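You operate a simulated robot arm through the tools that you are given. There is no shell and no other tool.

You are at the controls of a simulated robot arm. One attempt, no reset.

TASK
Bleed tank 1 down to the green band.
Fine: shut valve C1 first, flip the yellow lid open, hold the orange lever down, shut the lid, open C1 again; leave all else as it is.

The check looks at the end state, three seconds after you hand in, the way a careful person would. Anything else that was tipped, shoved, dropped, spilled or broken makes it a failure. Lids that push on must go on centred and level and be pressed home; caps that screw on are set level and turned clockwise until they are tight.

THE ROBOT
A 7-joint arm with a two-finger parallel gripper, fixed in place. Base frame: the origin is at the foot of the arm, x ahead of it, y to its left, z up. Lengths are in mm, angles in degrees, forces in N, time in s.
Its first joint turns from -132.0 to 132.0 degrees. Payload 3.91 kg.
Tool frame: the origin (TCP) lies between the finger pads and is the grasp point; the fingertips stand 30 mm ahead of it; z points along the fingers, y is the line along which they close. Largest opening 110 mm; finger width 20, thickness 10; the body of the gripper, 48 by 112 mm, starts 55 mm behind the TCP.
Orientation is that of the tool frame in the base frame, as [roll, pitch, yaw] about the fixed x, y, z axes, in that order (R = Rz(yaw) Ry(pitch) Rx(roll)). With the fingers straight down and closing along the base's y, the tool's x points along the base's -x, its y along +y and its z along -z.

THE INTERFACE
- The arm moves only by the tool jog_arm. Its argument "moves" is a list of rows, each an object (a shift or turn left out is 0, a gripper value left out holds the last) with "rotation": the turn, a rotation vector about the base's x, y, z in degrees, a list of three; "linear": the shift along the base's x, y, z in m, a list of three; "jaw": the gripper command, from -1 (shut) to 1 (fully open), values between in proportion. In form: [{"rotation": [ax, ay, az], "linear": [dx, dy, dz], "jaw": jaw}, ...]. A call has 1 to 20 rows; each row shifts and turns the commanded pose from where the row before left it. Rows are played at 5 a second. More than 50 mm and 8.6 degrees between two rows, or a gripper value outside its range, and nothing of the call is played. A pose out of reach is approached as far as the arm can. The call stops where the force on the tool passes 90 N (or 10 N more than at its start, if that is more) or the arm is blocked; 0.2 s more then pass. The fingers move at their own pace (about 108 mm/s each) and stop on an object; they squeeze with about 33 N. The grip force told is the motor's: it shows also when the fingers shut on nothing. Time passes only in rows, and 0.2 s behind the last, so rows that do not move let the fingers close. It gives the time, the measured TCP pose, the force on the tool (base axes), the opening and the grip force at its end, in the units of the frame above (readings bear some noise), with the torque about the TCP (base axes, N m) and any sound that the robot's microphone picked up, and new pictures: "show" is both (left out), scene, wrist or none.
- Cameras (640 x 400 px; columns grow to the right, rows downward): "scene" is fixed at [51.5, -649.3, 1884]; the picture's right is [0.64, -0.77, 0.00], its down [-0.48, -0.40, -0.78] and it looks along [0.60, 0.50, -0.62] (base axes); focal length 314 px, centre (320, 200). "wrist" rides on the gripper at [72, 17, -103] in the tool frame; the picture's right is [-0.23, 0.97, 0.00], its down [-0.76, -0.18, -0.62] and it looks along [-0.61, -0.14, 0.78] (tool axes); focal length 222 px, centre (320, 200). There is no depth. A picture from a camera that has moved, and an enlarged one, comes with that camera's place and axes in the base frame and with its lens.
- inspect(camera, box): a new picture of the part [left, top, right, bottom] of that camera's present view, enlarged. It takes no simulated time.
- finish_job(): hands the job in; it is judged then, once.

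Nothing tells you positions but the pictures and the camera data. Unless the task says otherwise, let go and move clear before handing in.

The tools are called after "Request:" as a command line: name --argument value ..., lists and objects as JSON in quotes. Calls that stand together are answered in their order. jog_arm: Moves the arm, as the interface text tells. Its arguments: {"type":"object","properties":{"moves":{"type":"array","items":{"type":"object","properties":{"rotation":{"type":"array","items":{"type":"number"}},"linear":{"type":"array","items":{"type":"number"}},"jaw":{"type":"number"}}}},"show":{"type":"string","enum":["both","scene","wrist","none"]}},"required":["moves"]} The other tools are called the same way: inspect (camera, box) takes an enlarged picture of a part of a camera's view; finish_job () hands the job in.

At the start:

```text
time: 0.0
eef_pos: [504.0, 137.9, 1453.2]
tcp_rot: [-180.0, 0.0, 179.9]
force: [0.7, -0.5, -0.3]
torque: [-0.01, -0.03, -0.03]
width: 110.3
grip_force: 0.0
```

scene: 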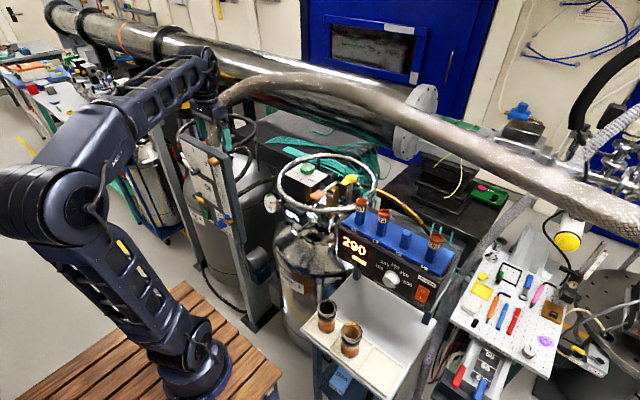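
wrist: 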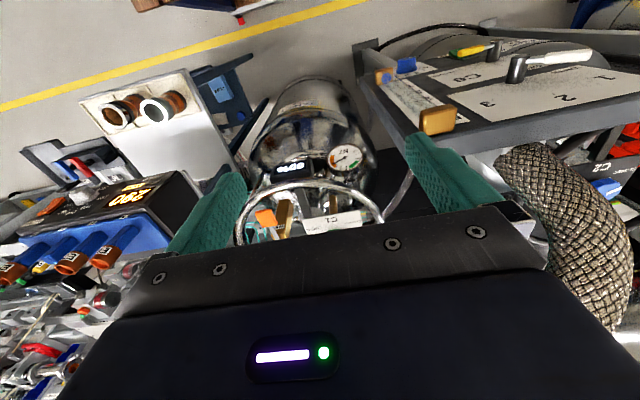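

I see a lab with dewars, a panel with a gauge, and labels such as "C2". I'll look closer before moving.

Request:
inspect --camera "scene" --box '[240, 130, 400, 230]'

Request:
inspect --camera "scene" --box '[140, 110, 300, 210]'

Request:
inspect --camera "wrist" --box '[340, 20, 640, 210]'

Request:
inspect --camera "wrist" --box '[220, 90, 420, 250]'

```text
4.00 times, centred on (320, 180) of scene
camera zoom: at [51.5, -649.3, 1884.0], right [0.64, -0.77, 0.0], down [-0.48, -0.4, -0.78], along [0.6, 0.5, -0.62], focal length 1254 px, centre (320, 280)
```

zoom: 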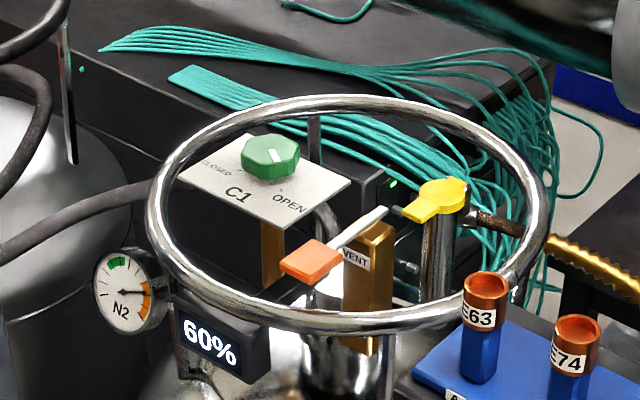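

```text
4.00 times, centred on (220, 160) of scene
camera zoom: at [51.5, -649.3, 1884.0], right [0.64, -0.77, 0.0], down [-0.48, -0.4, -0.78], along [0.6, 0.5, -0.62], focal length 1254 px, centre (720, 360)
```

zoom: 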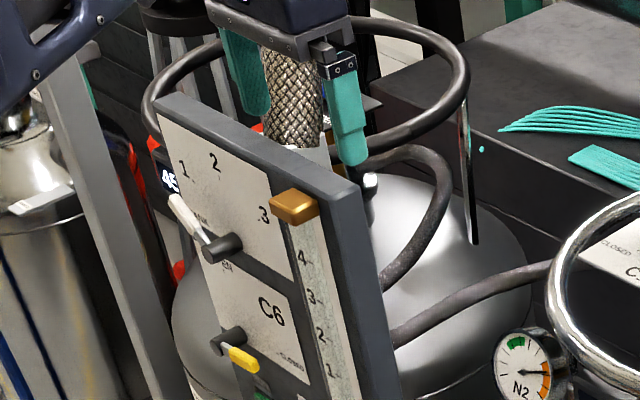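

```text
2.11 times, centred on (490, 115) of wrist
camera zoom: at [431.3, 154.1, 1556.1], right [0.23, 0.97, 0.0], down [0.76, -0.18, 0.62], along [0.61, -0.14, -0.78], focal length 468 px, centre (-38, 379)
```

zoom: 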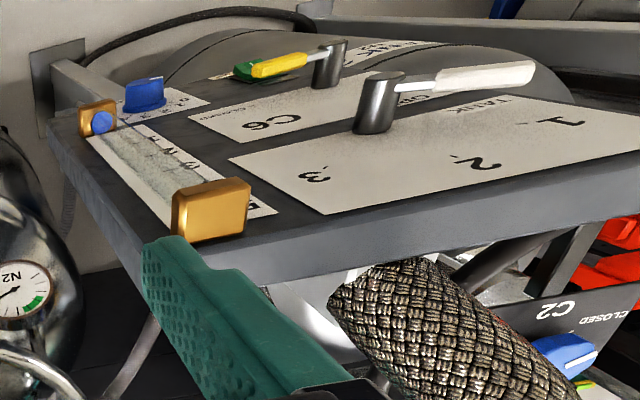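

```text
2.50 times, centred on (320, 170) of wrist
camera zoom: at [431.3, 154.1, 1556.1], right [0.23, 0.97, 0.0], down [0.76, -0.18, 0.62], along [0.61, -0.14, -0.78], focal length 555 px, centre (320, 275)
```

zoom: 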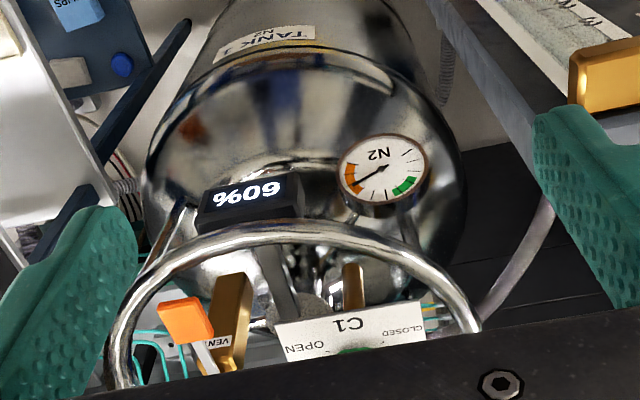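

The tank-1 head is at about x 700–920, y −60–160, z 1060–1190. The C1 knob is near (866, 95), the orange pad near (758, −51, 1170), and the big hose may cross overhead. I'll shift right and tilt the camera forward to check for hose clearance.

Request:
jog_arm --moves '[{"linear": [-0.02, -0.04, 0]}, {"linear": [-0.02, -0.04, 0]}, {"rotation": [0, -8, 0]}, {"rotation": [0, -8, 0]}, {"rotation": [0, -8, 0]}, {"rotation": [0, -8, 0]}, {"rotation": [0, -8, 0]}]'

```text
time: 1.6
eef_pos: [463.9, 57.4, 1452.9]
tcp_rot: [-179.9, 40.1, -180.0]
force: [1.1, 0.5, -0.5]
torque: [0.0, -0.01, 0.0]
width: 109.8
grip_force: 0.1
camera wrist: at [342.0, 73.9, 1485.1], right [0.17, 0.97, 0.15], down [0.18, -0.18, 0.97], along [0.97, -0.14, -0.21], focal length 222 px, centre (320, 200)
```

scene: 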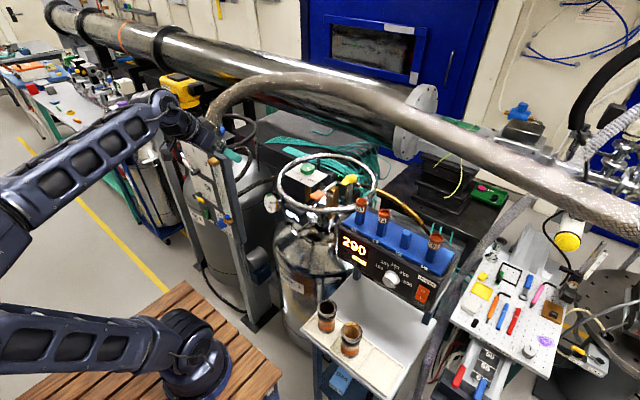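
wrist: 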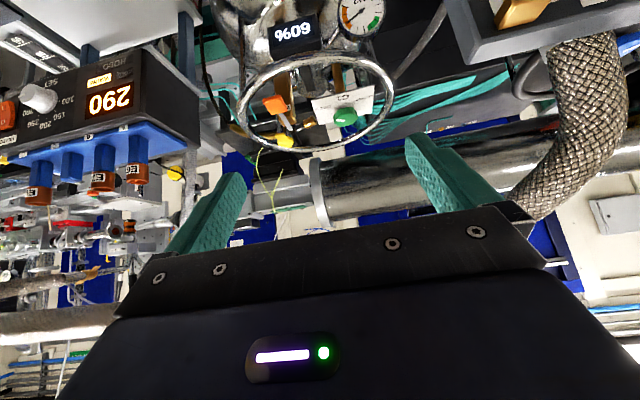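

The hose arcs overhead, roughly x 800–870 and z 1500. I'll tilt further to see it between the fingers and place it accurately.

Request:
jog_arm --moves '[{"rotation": [0, -8, 0]}, {"rotation": [0, -8, 0]}, {"rotation": [0, -8, 0]}, {"rotation": [0, -8, 0]}]' --show "wrist"

Request:
inspect --camera "scene" --box '[180, 60, 440, 222]'

```text
time: 2.6
eef_pos: [464.1, 58.5, 1453.1]
tcp_rot: [179.9, 72.0, 179.9]
force: [0.6, -0.7, 0.4]
torque: [-0.02, 0.04, -0.01]
width: 110.0
grip_force: 0.1
camera wrist: at [342.9, 73.8, 1415.7], right [0.07, 0.97, 0.22], down [-0.36, -0.18, 0.92], along [0.93, -0.14, 0.34], focal length 222 px, centre (320, 200)
```

wrist: 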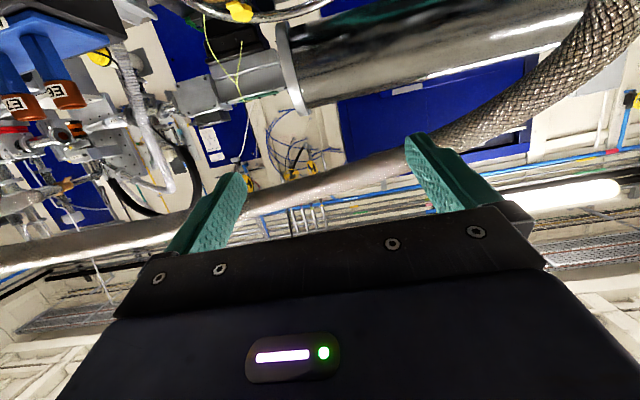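

```text
2.46 times, centred on (310, 141) of scene
camera zoom: at [51.5, -649.3, 1884.0], right [0.64, -0.77, 0.0], down [-0.48, -0.4, -0.78], along [0.6, 0.5, -0.62], focal length 772 px, centre (345, 345)
```

zoom: 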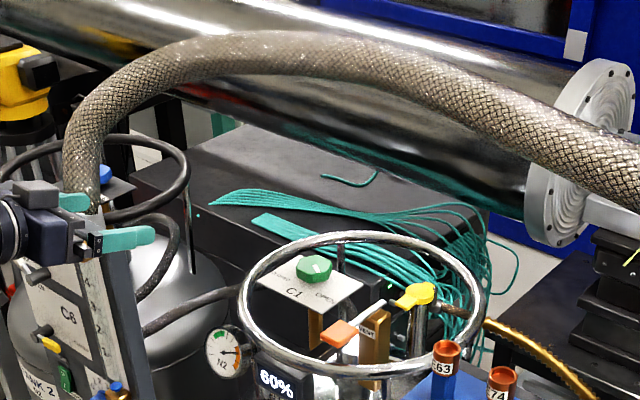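

The hose is centred near x 830, z 1510–1550, with its underside at about 1510, directly above the valve. A vertical tool at TCP z≈1175 tops out around z 1420, so it should fit underneath. Next I'll level the tool and get a closer look from above.

Request:
jog_arm --moves '[{"rotation": [0, 8, 0]}, {"rotation": [0, 8, 0]}, {"rotation": [0, 8, 0]}, {"rotation": [0, 8, 0]}, {"rotation": [0, 8, 0]}, {"rotation": [0, 8, 0]}, {"rotation": [0, 8, 0]}, {"rotation": [0, 8, 0]}, {"linear": [0.04, 0, 0]}, {"linear": [0.04, 0, 0]}, {"linear": [0.04, 0, 0]}, {"linear": [0.036, 0, 0]}]'

Request:
inspect --camera "wrist" --box '[200, 80, 420, 220]'

```text
time: 5.2
eef_pos: [620.5, 58.7, 1453.6]
tcp_rot: [-180.0, 8.0, 180.0]
force: [-0.4, -0.1, 0.1]
torque: [0.01, -0.05, 0.0]
width: 110.0
grip_force: 0.0
camera wrist: at [533.3, 74.8, 1545.6], right [0.23, 0.97, 0.03], down [0.67, -0.18, 0.72], along [0.71, -0.14, -0.69], focal length 222 px, centre (320, 200)
```

scene: 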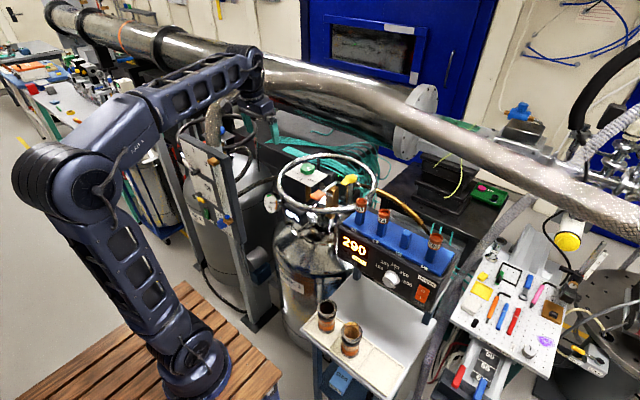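
wrist: 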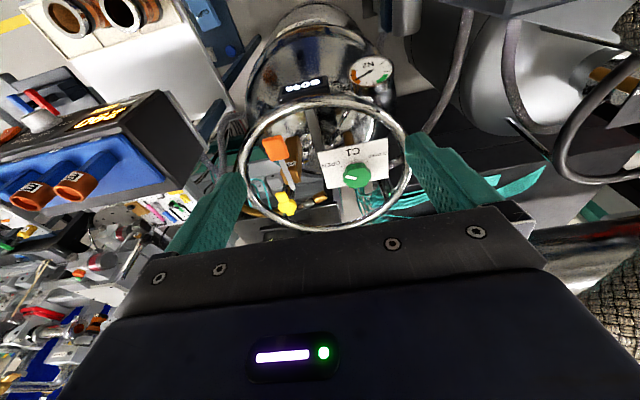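

```text
2.86 times, centred on (310, 150) of wrist
camera zoom: at [533.3, 74.8, 1545.6], right [0.23, 0.97, 0.03], down [0.67, -0.18, 0.72], along [0.71, -0.14, -0.69], focal length 635 px, centre (349, 343)
```

zoom: 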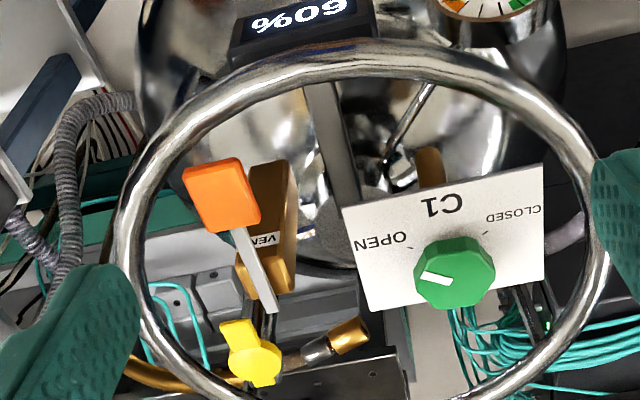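

Clear view now: the green C1 knob points toward OPEN, the orange VENT lever is inside the ring, and the yellow lid with its tab sits behind it. I'll zoom in on the details.

Request:
inspect --camera "wrist" --box '[310, 130, 400, 200]'

Request:
inspect --camera "wrist" --box '[255, 125, 345, 225]'

Request:
inspect --camera "scene" --box '[300, 165, 390, 225]'

Request:
inspect --camera "scene" --box '[255, 150, 345, 220]'

Request:
inspect --camera "wrist" --box '[270, 50, 410, 120]'

```text
5.71 times, centred on (355, 165) of wrist
camera zoom: at [533.3, 74.8, 1545.6], right [0.23, 0.97, 0.03], down [0.67, -0.18, 0.72], along [0.71, -0.14, -0.69], focal length 1269 px, centre (120, 400)
```

zoom: 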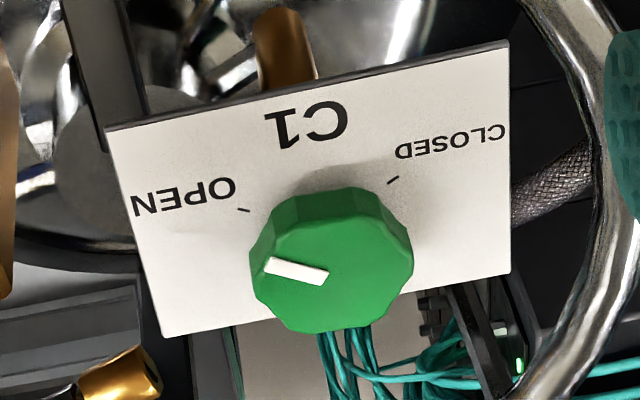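

```text
4.00 times, centred on (300, 175) of wrist
camera zoom: at [533.3, 74.8, 1545.6], right [0.23, 0.97, 0.03], down [0.67, -0.18, 0.72], along [0.71, -0.14, -0.69], focal length 888 px, centre (400, 300)
```

zoom: 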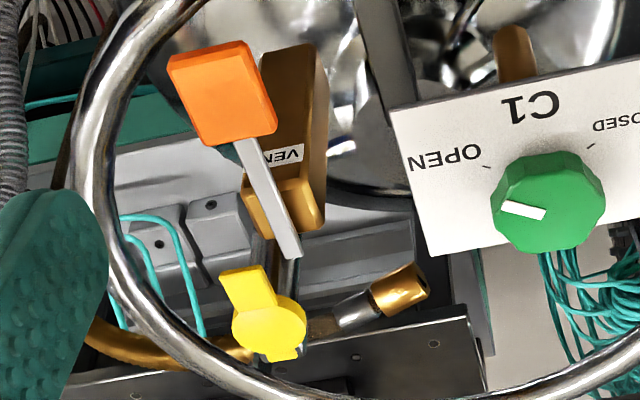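

```text
6.67 times, centred on (345, 195) of scene
camera zoom: at [51.5, -649.3, 1884.0], right [0.64, -0.77, 0.0], down [-0.48, -0.4, -0.78], along [0.6, 0.5, -0.62], focal length 2090 px, centre (153, 233)
```

zoom: 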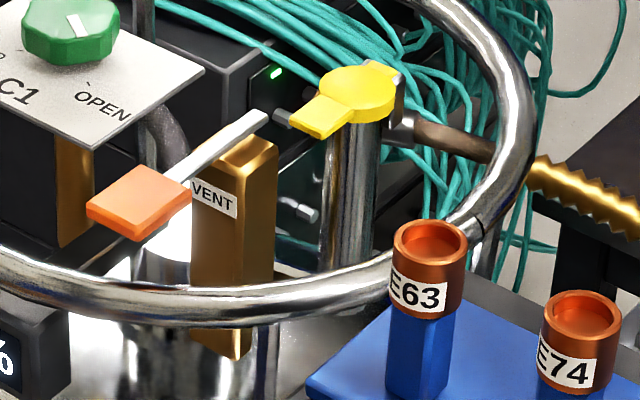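

```text
5.71 times, centred on (300, 185) of scene
camera zoom: at [51.5, -649.3, 1884.0], right [0.64, -0.77, 0.0], down [-0.48, -0.4, -0.78], along [0.6, 0.5, -0.62], focal length 1791 px, centre (434, 286)
```

zoom: 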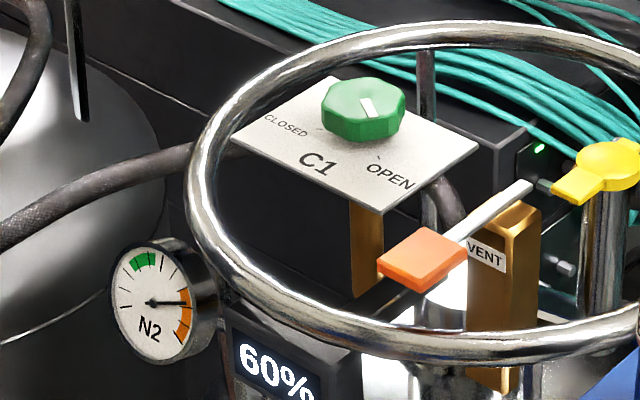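

```text
4.57 times, centred on (340, 85) of wrist
camera zoom: at [533.3, 74.8, 1545.6], right [0.23, 0.97, 0.03], down [0.67, -0.18, 0.72], along [0.71, -0.14, -0.69], focal length 1015 px, centre (229, 726)
```

zoom: 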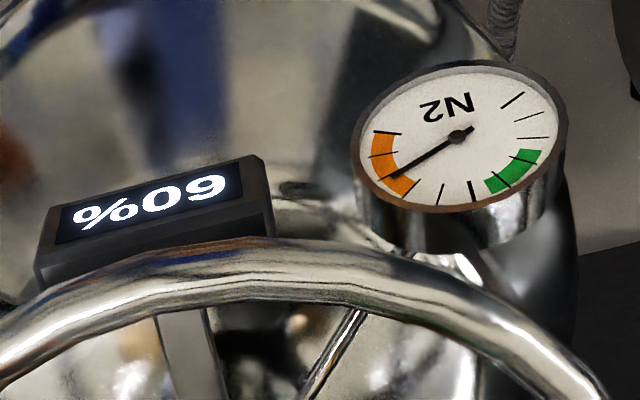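

Triangulated positions (mm):
- **C1 knob:** top at about (863, 93, 1182), on a plate at z 1150. Open points at about −118°, and closed at about +118° going round through −x, so it needs a turn of roughly 120° clockwise.
- **Orange pad:** about (756, −53, 1171).
- **Yellow lid:** about (921, −85, 1172), tab toward −x.
- **Ring:** z about 1138.

I'll go down in front of the ring first, staying below the hose.

Request:
jog_arm --moves '[{"rotation": [0, 8, 0]}, {"linear": [0, 0.005, -0.045]}, {"linear": [0, 0.005, -0.045]}, {"linear": [0, 0.005, -0.045]}, {"linear": [0, 0.005, -0.045]}, {"linear": [0, 0.004, -0.043]}, {"linear": [0.03, 0, 0]}, {"linear": [0.03, 0, 0]}, {"linear": [0.03, 0, 0]}]'

```text
time: 7.2
eef_pos: [709.7, 81.6, 1231.8]
tcp_rot: [179.9, 0.1, 179.9]
force: [0.3, 0.3, -0.2]
torque: [0.0, -0.04, 0.01]
width: 110.0
grip_force: 0.1
camera wrist: at [635.9, 98.5, 1333.5], right [0.23, 0.97, 0.0], down [0.76, -0.18, 0.62], along [0.61, -0.14, -0.78], focal length 222 px, centre (320, 200)
```

scene: 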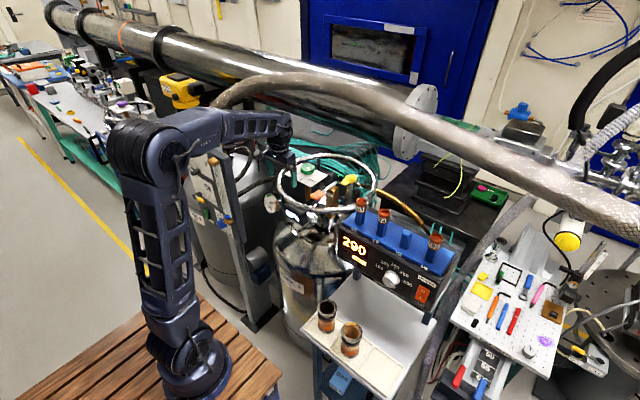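
wrist: 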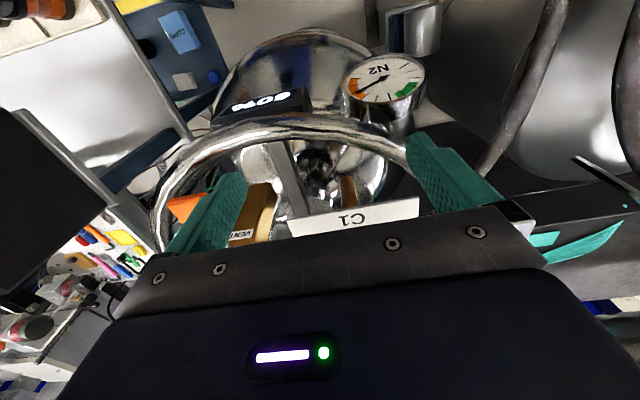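

The arm is clear of the hose. I'll go forward over the knob, keeping low.

Request:
jog_arm --moves '[{"linear": [0.03, 0.002, 0]}, {"linear": [0.03, 0.002, 0]}, {"linear": [0.03, 0.002, 0]}, {"linear": [0.03, 0.002, -0.003]}]'

Request:
inspect --camera "wrist" --box '[200, 80, 440, 230]'

Request:
inspect --camera "scene" --box '[240, 90, 400, 220]'

```text
time: 8.2
eef_pos: [829.7, 89.0, 1227.2]
tcp_rot: [180.0, 0.1, 180.0]
force: [-0.7, 0.6, 0.5]
torque: [0.0, -0.04, 0.01]
width: 110.0
grip_force: 0.0
camera wrist: at [756.7, 106.2, 1330.2], right [0.23, 0.97, 0.0], down [0.76, -0.18, 0.62], along [0.61, -0.14, -0.78], focal length 222 px, centre (320, 200)
```

scene: 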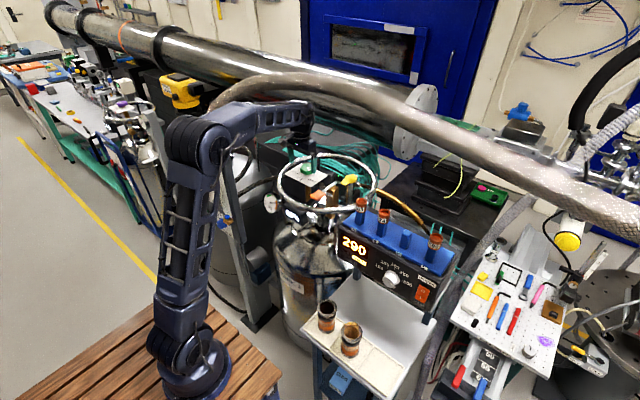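
wrist: 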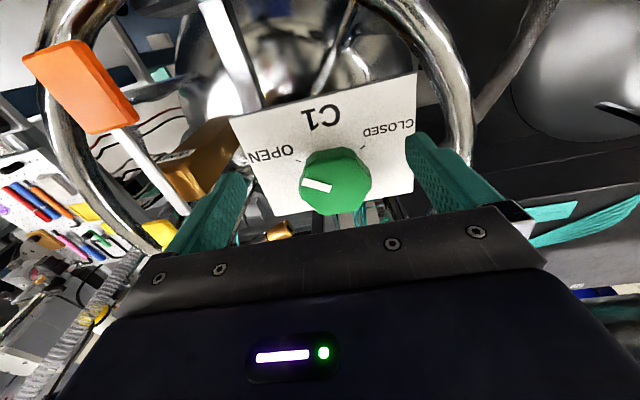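

```text
2.67 times, centred on (320, 155) of wrist
camera zoom: at [756.7, 106.2, 1330.2], right [0.23, 0.97, 0.0], down [0.76, -0.18, 0.62], along [0.61, -0.14, -0.78], focal length 592 px, centre (320, 320)
```

zoom: 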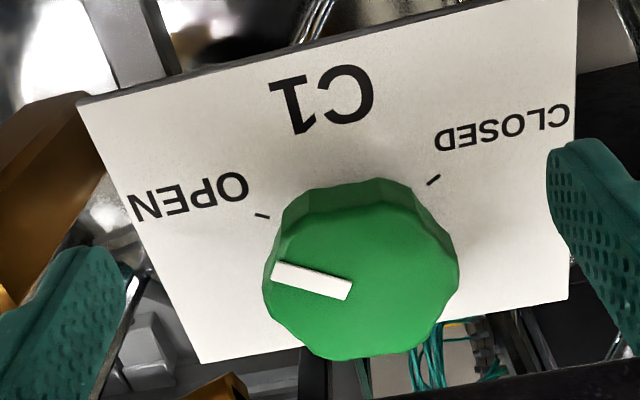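

```text
3.08 times, centred on (320, 155) of scene
camera zoom: at [51.5, -649.3, 1884.0], right [0.64, -0.77, 0.0], down [-0.48, -0.4, -0.78], along [0.6, 0.5, -0.62], focal length 964 px, centre (320, 338)
```

zoom: 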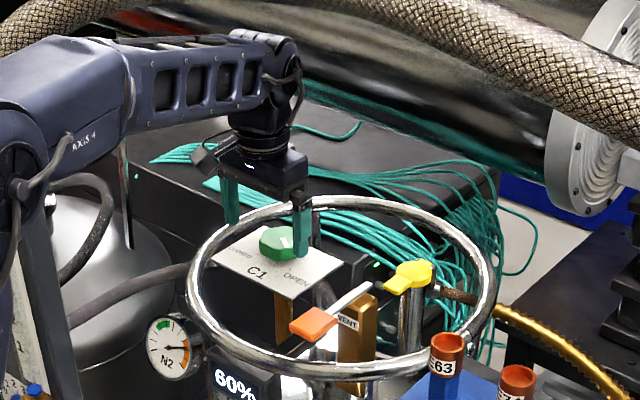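

The knob is centred at about (863, 94). I'll pre-rotate the gripper by +60° above it, align, and partly close, then check before descending.

Request:
jog_arm --moves '[{"linear": [0.033, 0.005, 0], "rotation": [0, 0, 7.5], "jaw": 0.5}, {"rotation": [0, 0, 7.5]}, {"rotation": [0, 0, 7.5]}, {"rotation": [0, 0, 7.5]}, {"rotation": [0, 0, 7.5]}, {"rotation": [0, 0, 7.5]}, {"rotation": [0, 0, 7.5]}, {"rotation": [0, 0, 7.5]}, {}]'

Request:
inspect --camera "scene" --box '[240, 90, 400, 220]'

```text
time: 10.2
eef_pos: [862.0, 94.6, 1226.5]
tcp_rot: [-179.9, 0.1, -119.9]
force: [0.7, -0.3, -0.5]
torque: [-0.02, 0.0, 0.02]
width: 82.2
grip_force: 0.0
camera wrist: at [811.8, 39.8, 1330.2], right [-0.73, 0.68, 0.0], down [0.53, 0.57, 0.62], along [0.43, 0.46, -0.78], focal length 222 px, centre (320, 200)
```

scene: 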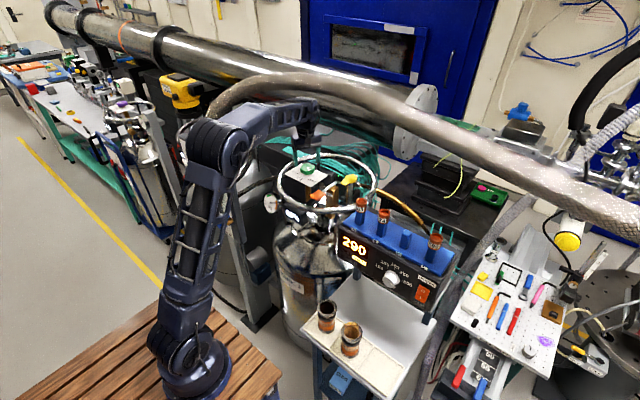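
wrist: 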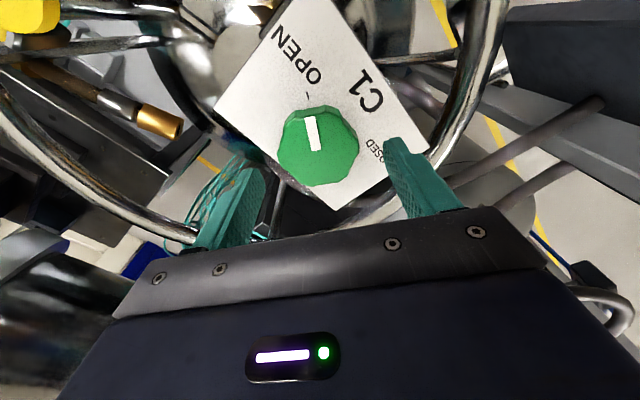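

```text
3.08 times, centred on (320, 155) of scene
camera zoom: at [51.5, -649.3, 1884.0], right [0.64, -0.77, 0.0], down [-0.48, -0.4, -0.78], along [0.6, 0.5, -0.62], focal length 964 px, centre (320, 338)
```

zoom: 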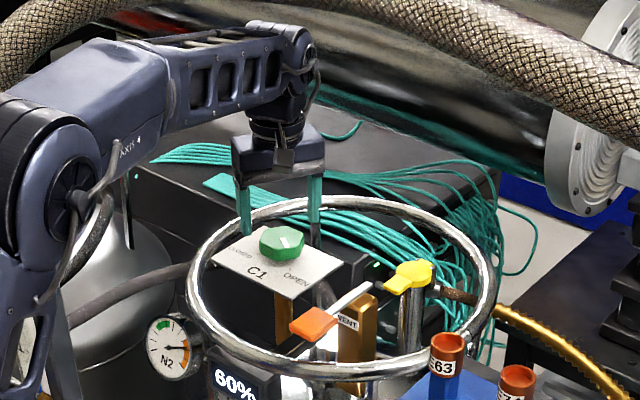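

The knob's centre is confirmed near (863, 93). I'll descend, close on it, and read the forces.

Request:
jog_arm --moves '[{"linear": [0.001, -0.001, -0.012]}, {"linear": [0, 0, -0.012]}, {"linear": [0, 0, -0.012]}, {"jaw": -1}, {}, {}, {}]'

```text
time: 11.8
eef_pos: [864.2, 93.5, 1189.7]
tcp_rot: [179.9, 0.0, -120.0]
force: [-4.4, 0.6, -6.7]
torque: [0.15, -0.67, 0.03]
width: 61.7
grip_force: 44.8
camera wrist: at [813.1, 38.5, 1294.1], right [-0.73, 0.68, 0.0], down [0.54, 0.57, 0.62], along [0.43, 0.45, -0.78], focal length 222 px, centre (320, 200)
```

scene: 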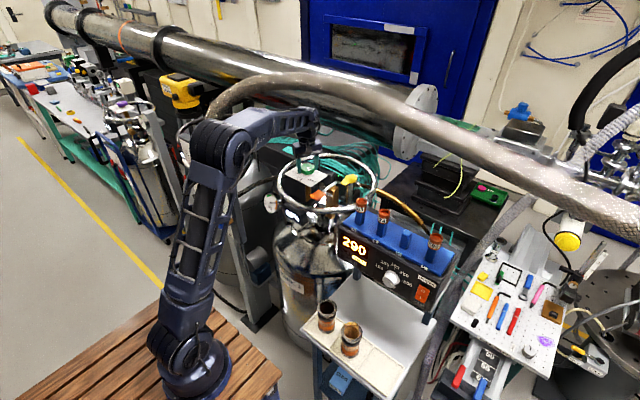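
wrist: 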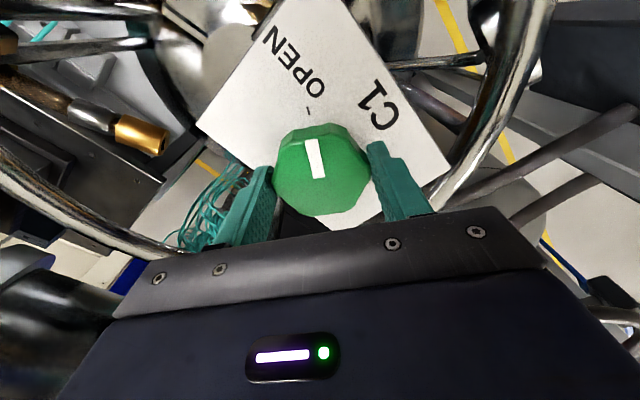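

The knob is gripped at 61.7 mm width with small forces. I'll turn clockwise 30° as a test.

Request:
jog_arm --moves '[{"rotation": [0, 0, -5]}, {"rotation": [0, 0, -5]}, {"rotation": [0, 0, -5]}, {"rotation": [0, 0, -5]}, {"rotation": [0, 0, -5]}, {"rotation": [0, 0, -5]}]' --show "wrist"

```text
time: 13.2
eef_pos: [863.8, 94.6, 1191.2]
tcp_rot: [-180.0, 0.0, -150.1]
force: [-10.4, -1.6, -7.2]
torque: [-0.37, 1.22, -0.02]
width: 61.8
grip_force: 44.8
camera wrist: at [792.2, 71.8, 1294.2], right [-0.29, 0.96, 0.0], down [0.75, 0.23, 0.62], along [0.6, 0.18, -0.78], focal length 222 px, centre (320, 200)
```

wrist: 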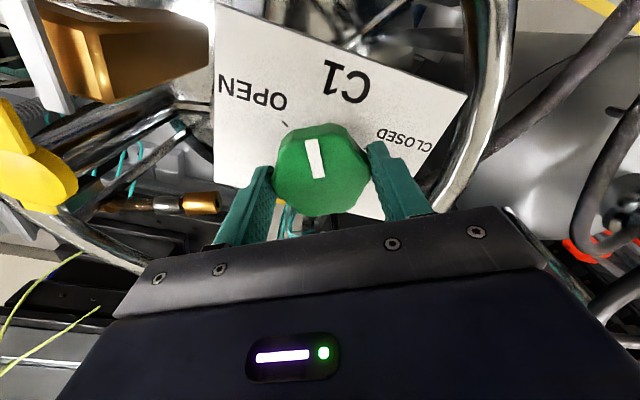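

The knob turns with the gripper. Lateral force is rising slightly, to about −10 N. I'll continue another 50° and check.

Request:
jog_arm --moves '[{"rotation": [0, 0, -5]}, {"rotation": [0, 0, -5]}, {"rotation": [0, 0, -5]}, {"rotation": [0, 0, -5]}, {"rotation": [0, 0, -5]}, {"rotation": [0, 0, -5]}, {"rotation": [0, 0, -5]}, {"rotation": [0, 0, -5]}, {"rotation": [0, 0, -5]}, {"rotation": [0, 0, -5]}]' --show "wrist"

```text
time: 15.4
eef_pos: [863.6, 96.2, 1191.1]
tcp_rot: [180.0, 0.1, 160.0]
force: [-12.1, 16.6, -5.6]
torque: [-0.05, 0.84, 0.04]
width: 61.8
grip_force: 45.3
camera wrist: at [801.1, 135.2, 1294.2], right [0.55, 0.84, 0.0], down [0.65, -0.43, 0.62], along [0.52, -0.34, -0.78], focal length 222 px, centre (320, 200)
```

wrist: 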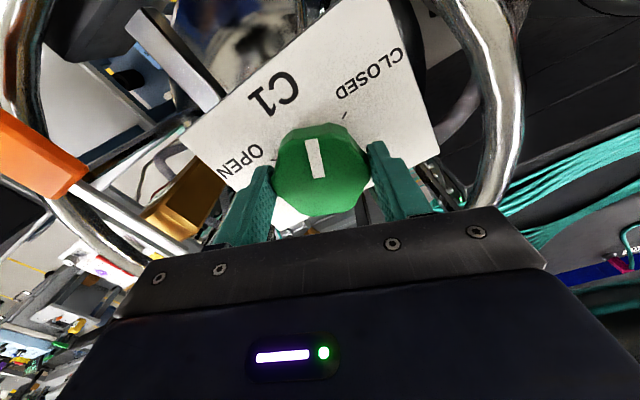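

It's tracking well. I'll continue toward CLOSED, nudging the commanded centre slightly to relieve the side force.

Request:
jog_arm --moves '[{"rotation": [0, 0, -5], "linear": [-0.001, 0.001, 0]}, {"rotation": [0, 0, -5], "linear": [0, 0.001, 0]}, {"rotation": [0, 0, -5]}, {"rotation": [0, 0, -5]}, {"rotation": [0, 0, -5]}, {"rotation": [0, 0, -5]}, {"rotation": [0, 0, -5]}]' --show "wrist"

Request:
inspect --camera "wrist" --box '[240, 80, 440, 220]'

```text
time: 17.0
eef_pos: [865.3, 95.9, 1190.7]
tcp_rot: [180.0, 0.1, 124.9]
force: [21.1, 6.6, -0.2]
torque: [-0.51, -1.44, 0.04]
width: 61.8
grip_force: 45.0
camera wrist: at [836.1, 164.2, 1294.2], right [0.93, 0.37, 0.0], down [0.29, -0.73, 0.62], along [0.23, -0.58, -0.78], focal length 222 px, centre (320, 200)
```

wrist: 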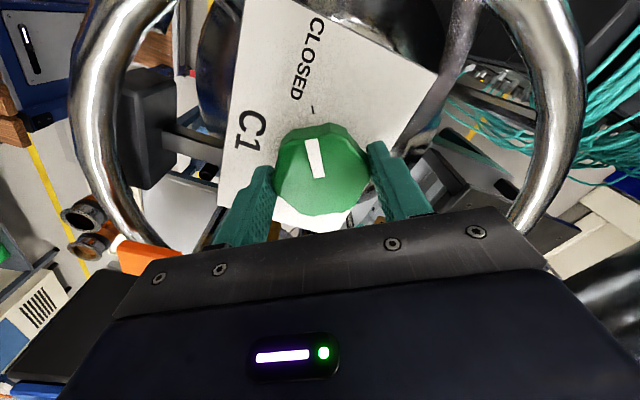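

```text
2.86 times, centred on (340, 150) of wrist
camera zoom: at [836.1, 164.2, 1294.2], right [0.93, 0.37, 0.0], down [0.29, -0.73, 0.62], along [0.23, -0.58, -0.78], focal length 635 px, centre (263, 343)
```

zoom: 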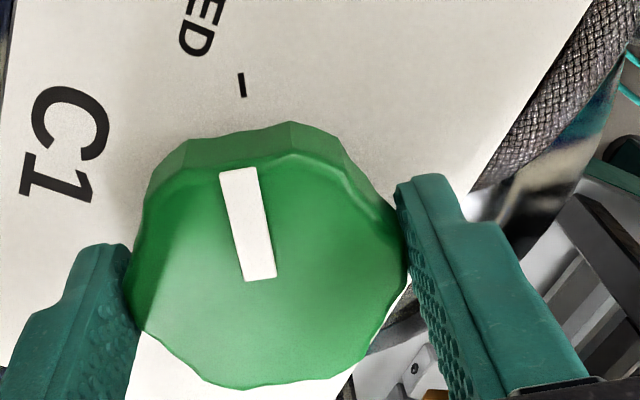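

The pointer is about 5° short of the CLOSED tick. I'll add 5° and watch for an end stop.

Request:
jog_arm --moves '[{"rotation": [0, 0, -3], "linear": [-0.001, 0, 0]}, {"rotation": [0, 0, -3]}, {}]' --show "wrist"

Request:
inspect --camera "wrist" --box '[240, 80, 440, 220]'

```text
time: 17.8
eef_pos: [863.6, 97.7, 1190.2]
tcp_rot: [180.0, 0.0, 118.9]
force: [37.2, 19.7, 7.9]
torque: [-0.25, -1.22, 0.54]
width: 61.7
grip_force: 44.4
camera wrist: at [842.5, 168.3, 1294.2], right [0.96, 0.27, 0.0], down [0.21, -0.75, 0.62], along [0.17, -0.6, -0.78], focal length 222 px, centre (320, 200)
```

wrist: 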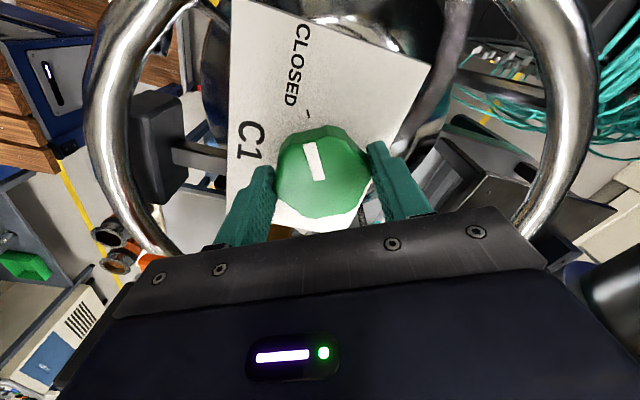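

```text
2.86 times, centred on (340, 150) of wrist
camera zoom: at [842.5, 168.3, 1294.2], right [0.96, 0.27, 0.0], down [0.21, -0.75, 0.62], along [0.17, -0.6, -0.78], focal length 635 px, centre (263, 343)
```

zoom: 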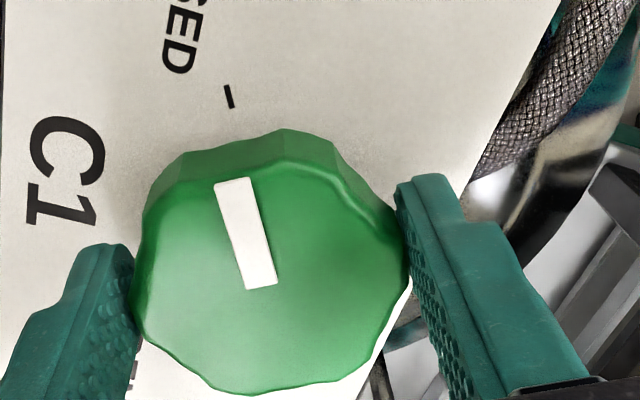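

Torque jumped to 0.54 N·m, so it's at the stop and the pointer aligns with the CLOSED tick. I'll release, rise and look.

Request:
jog_arm --moves '[{"jaw": 0.5}, {}, {"linear": [0, 0, 0.012]}, {"linear": [0, 0, 0.012]}, {"linear": [0, 0, 0.012]}, {"rotation": [0, 0, 7.5]}, {"rotation": [0, 0, 7.5]}, {"rotation": [0, 0, 7.5]}, {"rotation": [0, 0, 7.5]}, {"rotation": [0, 0, 7.5]}, {"rotation": [0, 0, 7.5]}, {"rotation": [0, 0, 7.5]}, {"rotation": [0, 0, 7.5]}, {"linear": [-0.04, 0, 0]}]'

Request:
inspect --camera "wrist" --box '[200, 80, 440, 230]'

Request:
inspect --camera "scene" --box '[240, 90, 400, 220]'

```text
time: 20.8
eef_pos: [822.1, 96.8, 1227.3]
tcp_rot: [-180.0, 0.0, 179.0]
force: [0.7, -0.2, -0.9]
torque: [-0.01, 0.01, 0.02]
width: 82.3
grip_force: 0.1
camera wrist: at [749.9, 113.8, 1329.7], right [0.24, 0.97, 0.0], down [0.76, -0.19, 0.62], along [0.6, -0.15, -0.78], focal length 222 px, centre (320, 200)
```

scene: 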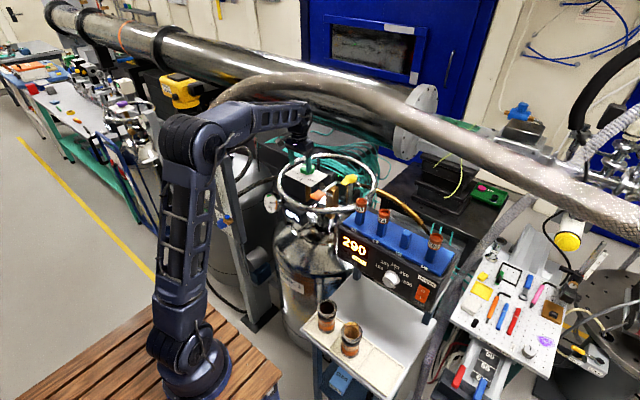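
wrist: 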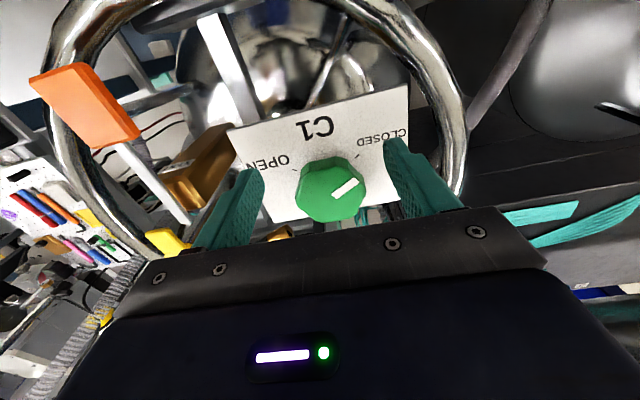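

```text
2.67 times, centred on (320, 155) of wrist
camera zoom: at [749.9, 113.8, 1329.7], right [0.24, 0.97, 0.0], down [0.76, -0.19, 0.62], along [0.6, -0.15, -0.78], focal length 592 px, centre (320, 320)
```

zoom: 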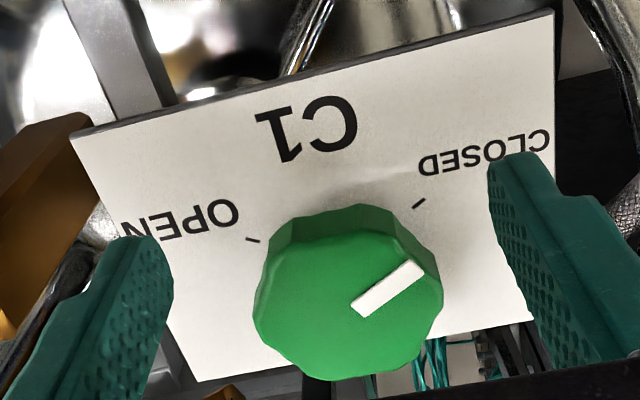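

```text
3.08 times, centred on (320, 155) of scene
camera zoom: at [51.5, -649.3, 1884.0], right [0.64, -0.77, 0.0], down [-0.48, -0.4, -0.78], along [0.6, 0.5, -0.62], focal length 964 px, centre (320, 338)
```

zoom: 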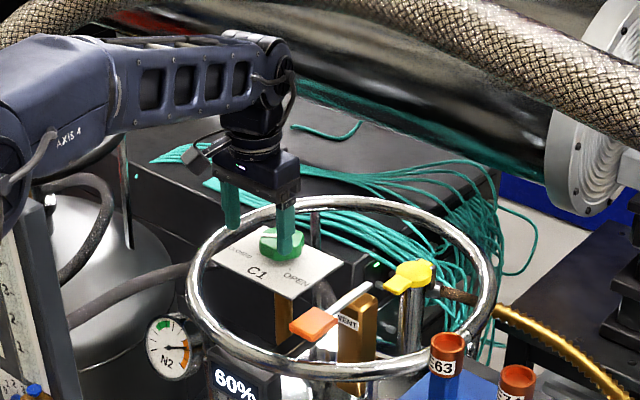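

C1 is shut, with the pointer on the CLOSED tick. Now I'll move sideways to view the yellow lid from close range.

Request:
jog_arm --moves '[{"linear": [-0.005, -0.045, 0.003]}, {"linear": [-0.005, -0.045, 0.003]}, {"linear": [0, -0.045, 0.002]}, {"linear": [0, -0.045, 0.002]}, {}]'

Request:
inspect --camera "wrist" --box '[200, 80, 440, 230]'

Request:
inspect --camera "scene" --box '[260, 100, 400, 220]'

```text
time: 22.0
eef_pos: [811.5, -84.6, 1237.3]
tcp_rot: [180.0, 0.0, 179.0]
force: [0.8, -0.1, 0.0]
torque: [0.01, 0.0, -0.01]
width: 82.5
grip_force: 0.0
camera wrist: at [739.0, -67.5, 1340.1], right [0.24, 0.97, 0.0], down [0.76, -0.19, 0.62], along [0.6, -0.15, -0.78], focal length 222 px, centre (320, 200)
```

scene: 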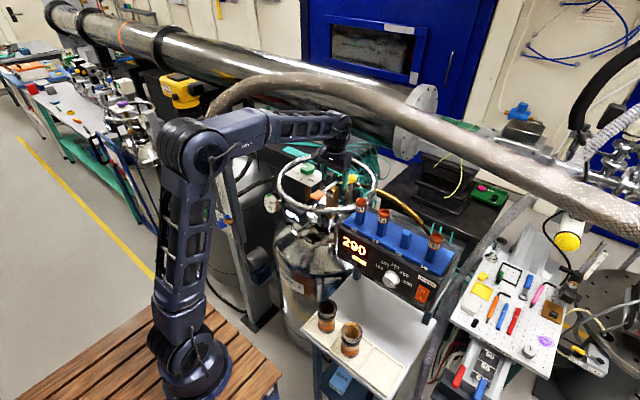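
wrist: 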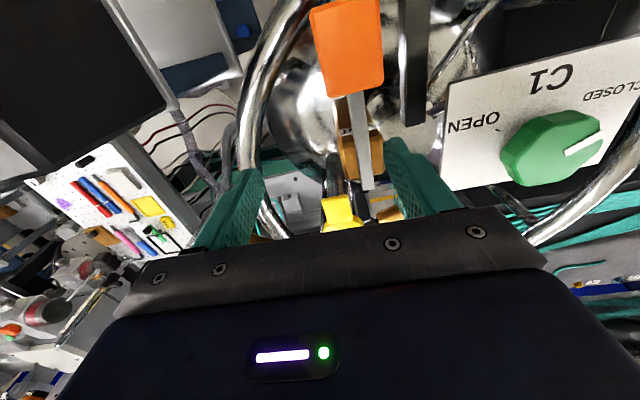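

```text
2.67 times, centred on (320, 155) of wrist
camera zoom: at [739.0, -67.5, 1340.1], right [0.24, 0.97, 0.0], down [0.76, -0.19, 0.62], along [0.6, -0.15, -0.78], focal length 592 px, centre (320, 320)
```

zoom: 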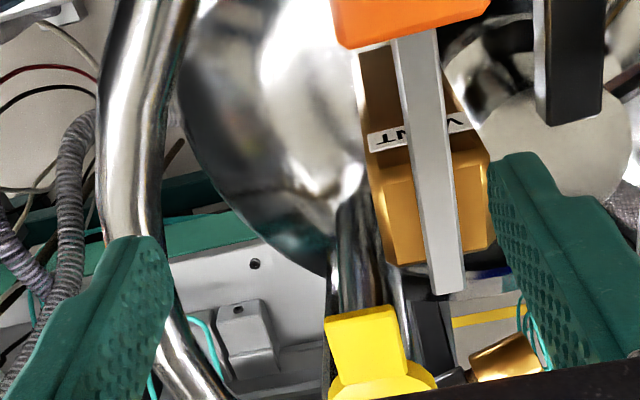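

```text
3.33 times, centred on (330, 160) of scene
camera zoom: at [51.5, -649.3, 1884.0], right [0.64, -0.77, 0.0], down [-0.48, -0.4, -0.78], along [0.6, 0.5, -0.62], focal length 1045 px, centre (287, 333)
```

zoom: 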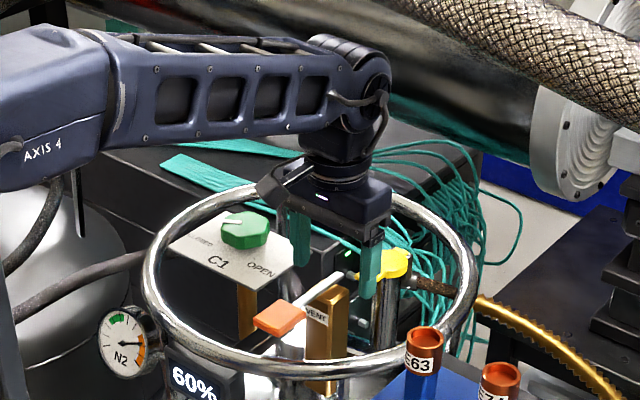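

The tab spans y ≈ −97 to −70 and x ≈ 867 to 897. The lever's tail ends at x ≈ 870 with y ≥ −58. I'll pinch the tab by its sides at x ≈ 884, just past the lever tail, and swing it about its hinge at (950, 1167). First I'll hover above it with a narrow opening.

Request:
jog_arm --moves '[{"linear": [0.024, -0.001, -0.004], "rotation": [0, 0, 1], "jaw": -0.3}, {"linear": [0.024, 0, -0.004]}, {"linear": [0.024, 0, -0.004]}, {"linear": [0, 0, -0.012]}, {}]'

Request:
inspect --camera "wrist" --box '[230, 80, 430, 220]'

Request:
inspect --camera "scene" --box '[280, 120, 400, 220]'

```text
time: 23.2
eef_pos: [885.3, -85.0, 1212.2]
tcp_rot: [180.0, 0.0, -179.9]
force: [-0.3, 0.2, 0.3]
torque: [-0.02, -0.01, -0.02]
width: 38.8
grip_force: 0.1
camera wrist: at [811.3, -69.2, 1315.4], right [0.23, 0.97, 0.0], down [0.76, -0.18, 0.62], along [0.61, -0.14, -0.78], focal length 222 px, centre (320, 200)
```

scene: 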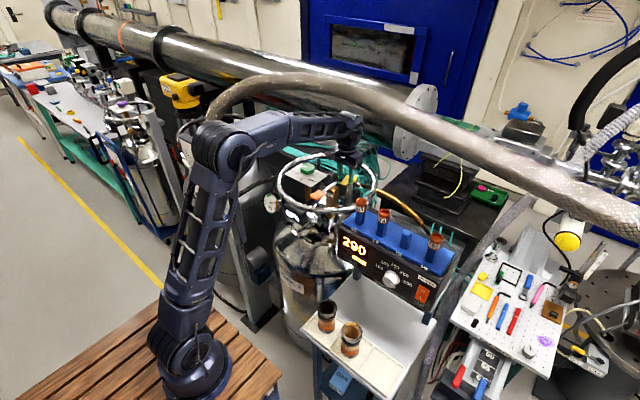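
wrist: 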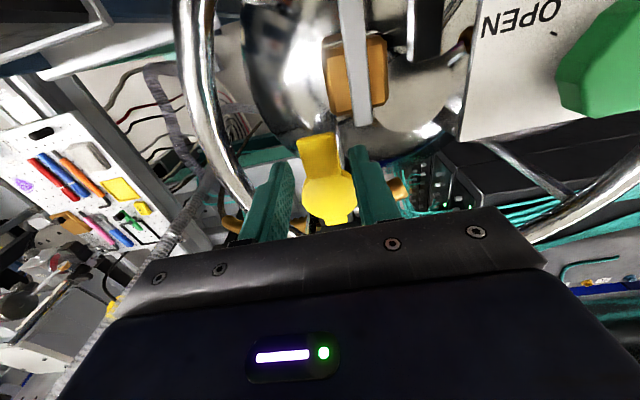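

```text
2.86 times, centred on (330, 150) of wrist
camera zoom: at [811.3, -69.2, 1315.4], right [0.23, 0.97, 0.0], down [0.76, -0.18, 0.62], along [0.61, -0.14, -0.78], focal length 635 px, centre (291, 343)
```

zoom: 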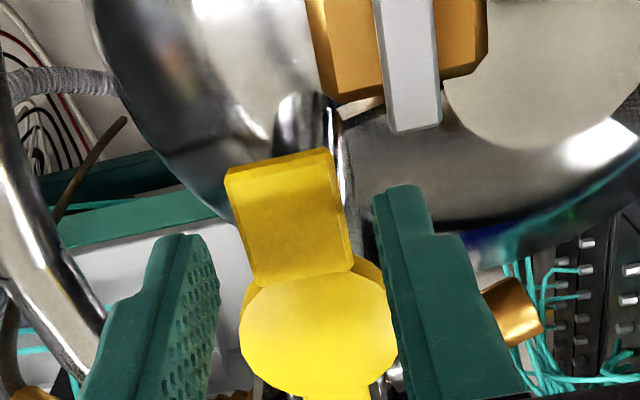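

```text
4.00 times, centred on (340, 170) of scene
camera zoom: at [51.5, -649.3, 1884.0], right [0.64, -0.77, 0.0], down [-0.48, -0.4, -0.78], along [0.6, 0.5, -0.62], focal length 1254 px, centre (240, 320)
```

zoom: 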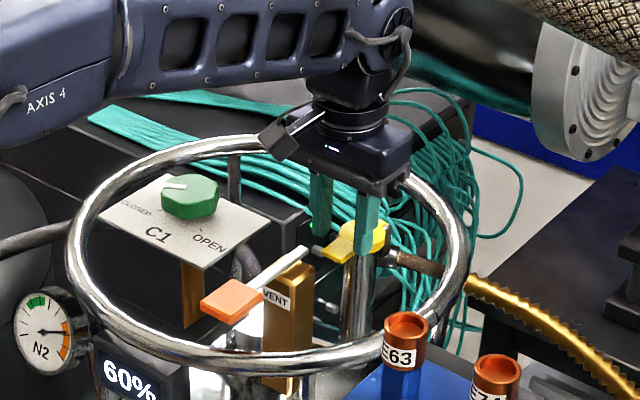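

Aligned: the tab's centreline is y ≈ −85.7, and the fingers are clear of the lever tail and the disc. I'll descend and pinch.

Request:
jog_arm --moves '[{"linear": [0.002, -0.001, -0.008]}, {"linear": [0, 0, -0.008]}, {"linear": [0, 0, -0.007]}, {"jaw": -1}, {}, {}]'

Request:
inspect --camera "wrist" --box '[230, 80, 430, 220]'

Request:
inspect --camera "scene" --box '[280, 120, 400, 220]'

```text
time: 24.6
eef_pos: [886.7, -86.5, 1190.7]
tcp_rot: [179.9, 0.0, -179.9]
force: [0.4, 11.8, 0.2]
torque: [0.24, 0.01, -0.02]
width: 25.5
grip_force: 45.3
camera wrist: at [813.4, -69.2, 1292.9], right [0.23, 0.97, 0.0], down [0.76, -0.18, 0.62], along [0.61, -0.14, -0.78], focal length 222 px, centre (320, 200)
```

scene: 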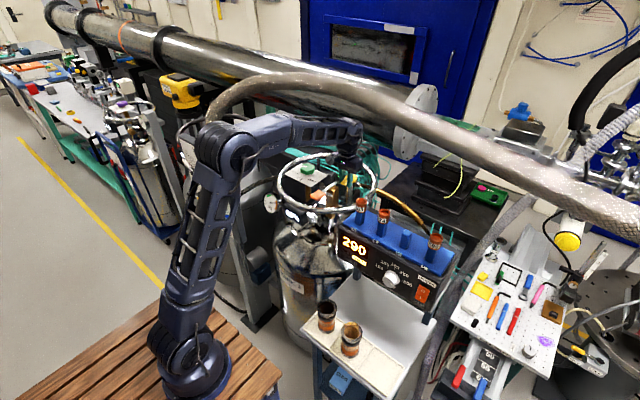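
wrist: 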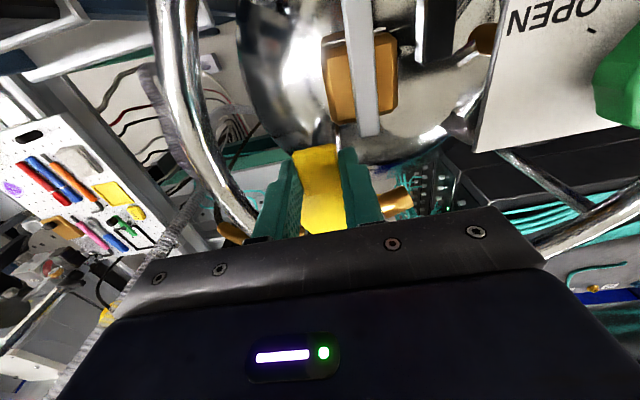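

```text
2.86 times, centred on (330, 150) of wrist
camera zoom: at [813.4, -69.2, 1292.9], right [0.23, 0.97, 0.0], down [0.76, -0.18, 0.62], along [0.61, -0.14, -0.78], focal length 635 px, centre (291, 343)
```

zoom: 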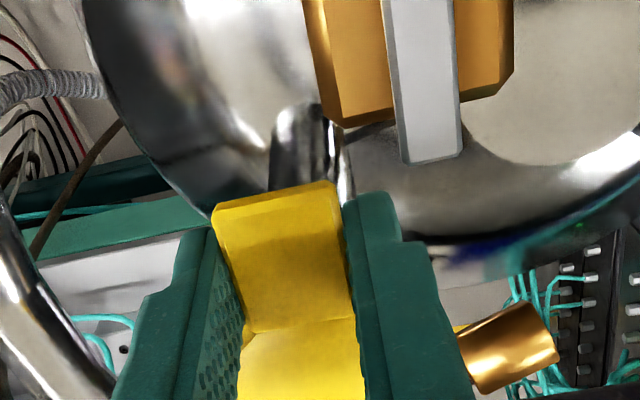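

```text
4.00 times, centred on (340, 170) of scene
camera zoom: at [51.5, -649.3, 1884.0], right [0.64, -0.77, 0.0], down [-0.48, -0.4, -0.78], along [0.6, 0.5, -0.62], focal length 1254 px, centre (240, 320)
```

zoom: 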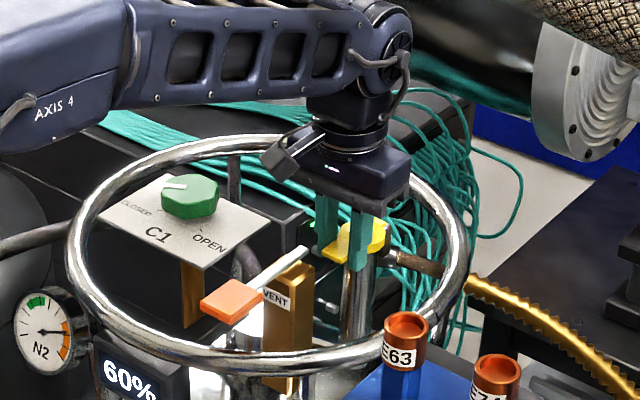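

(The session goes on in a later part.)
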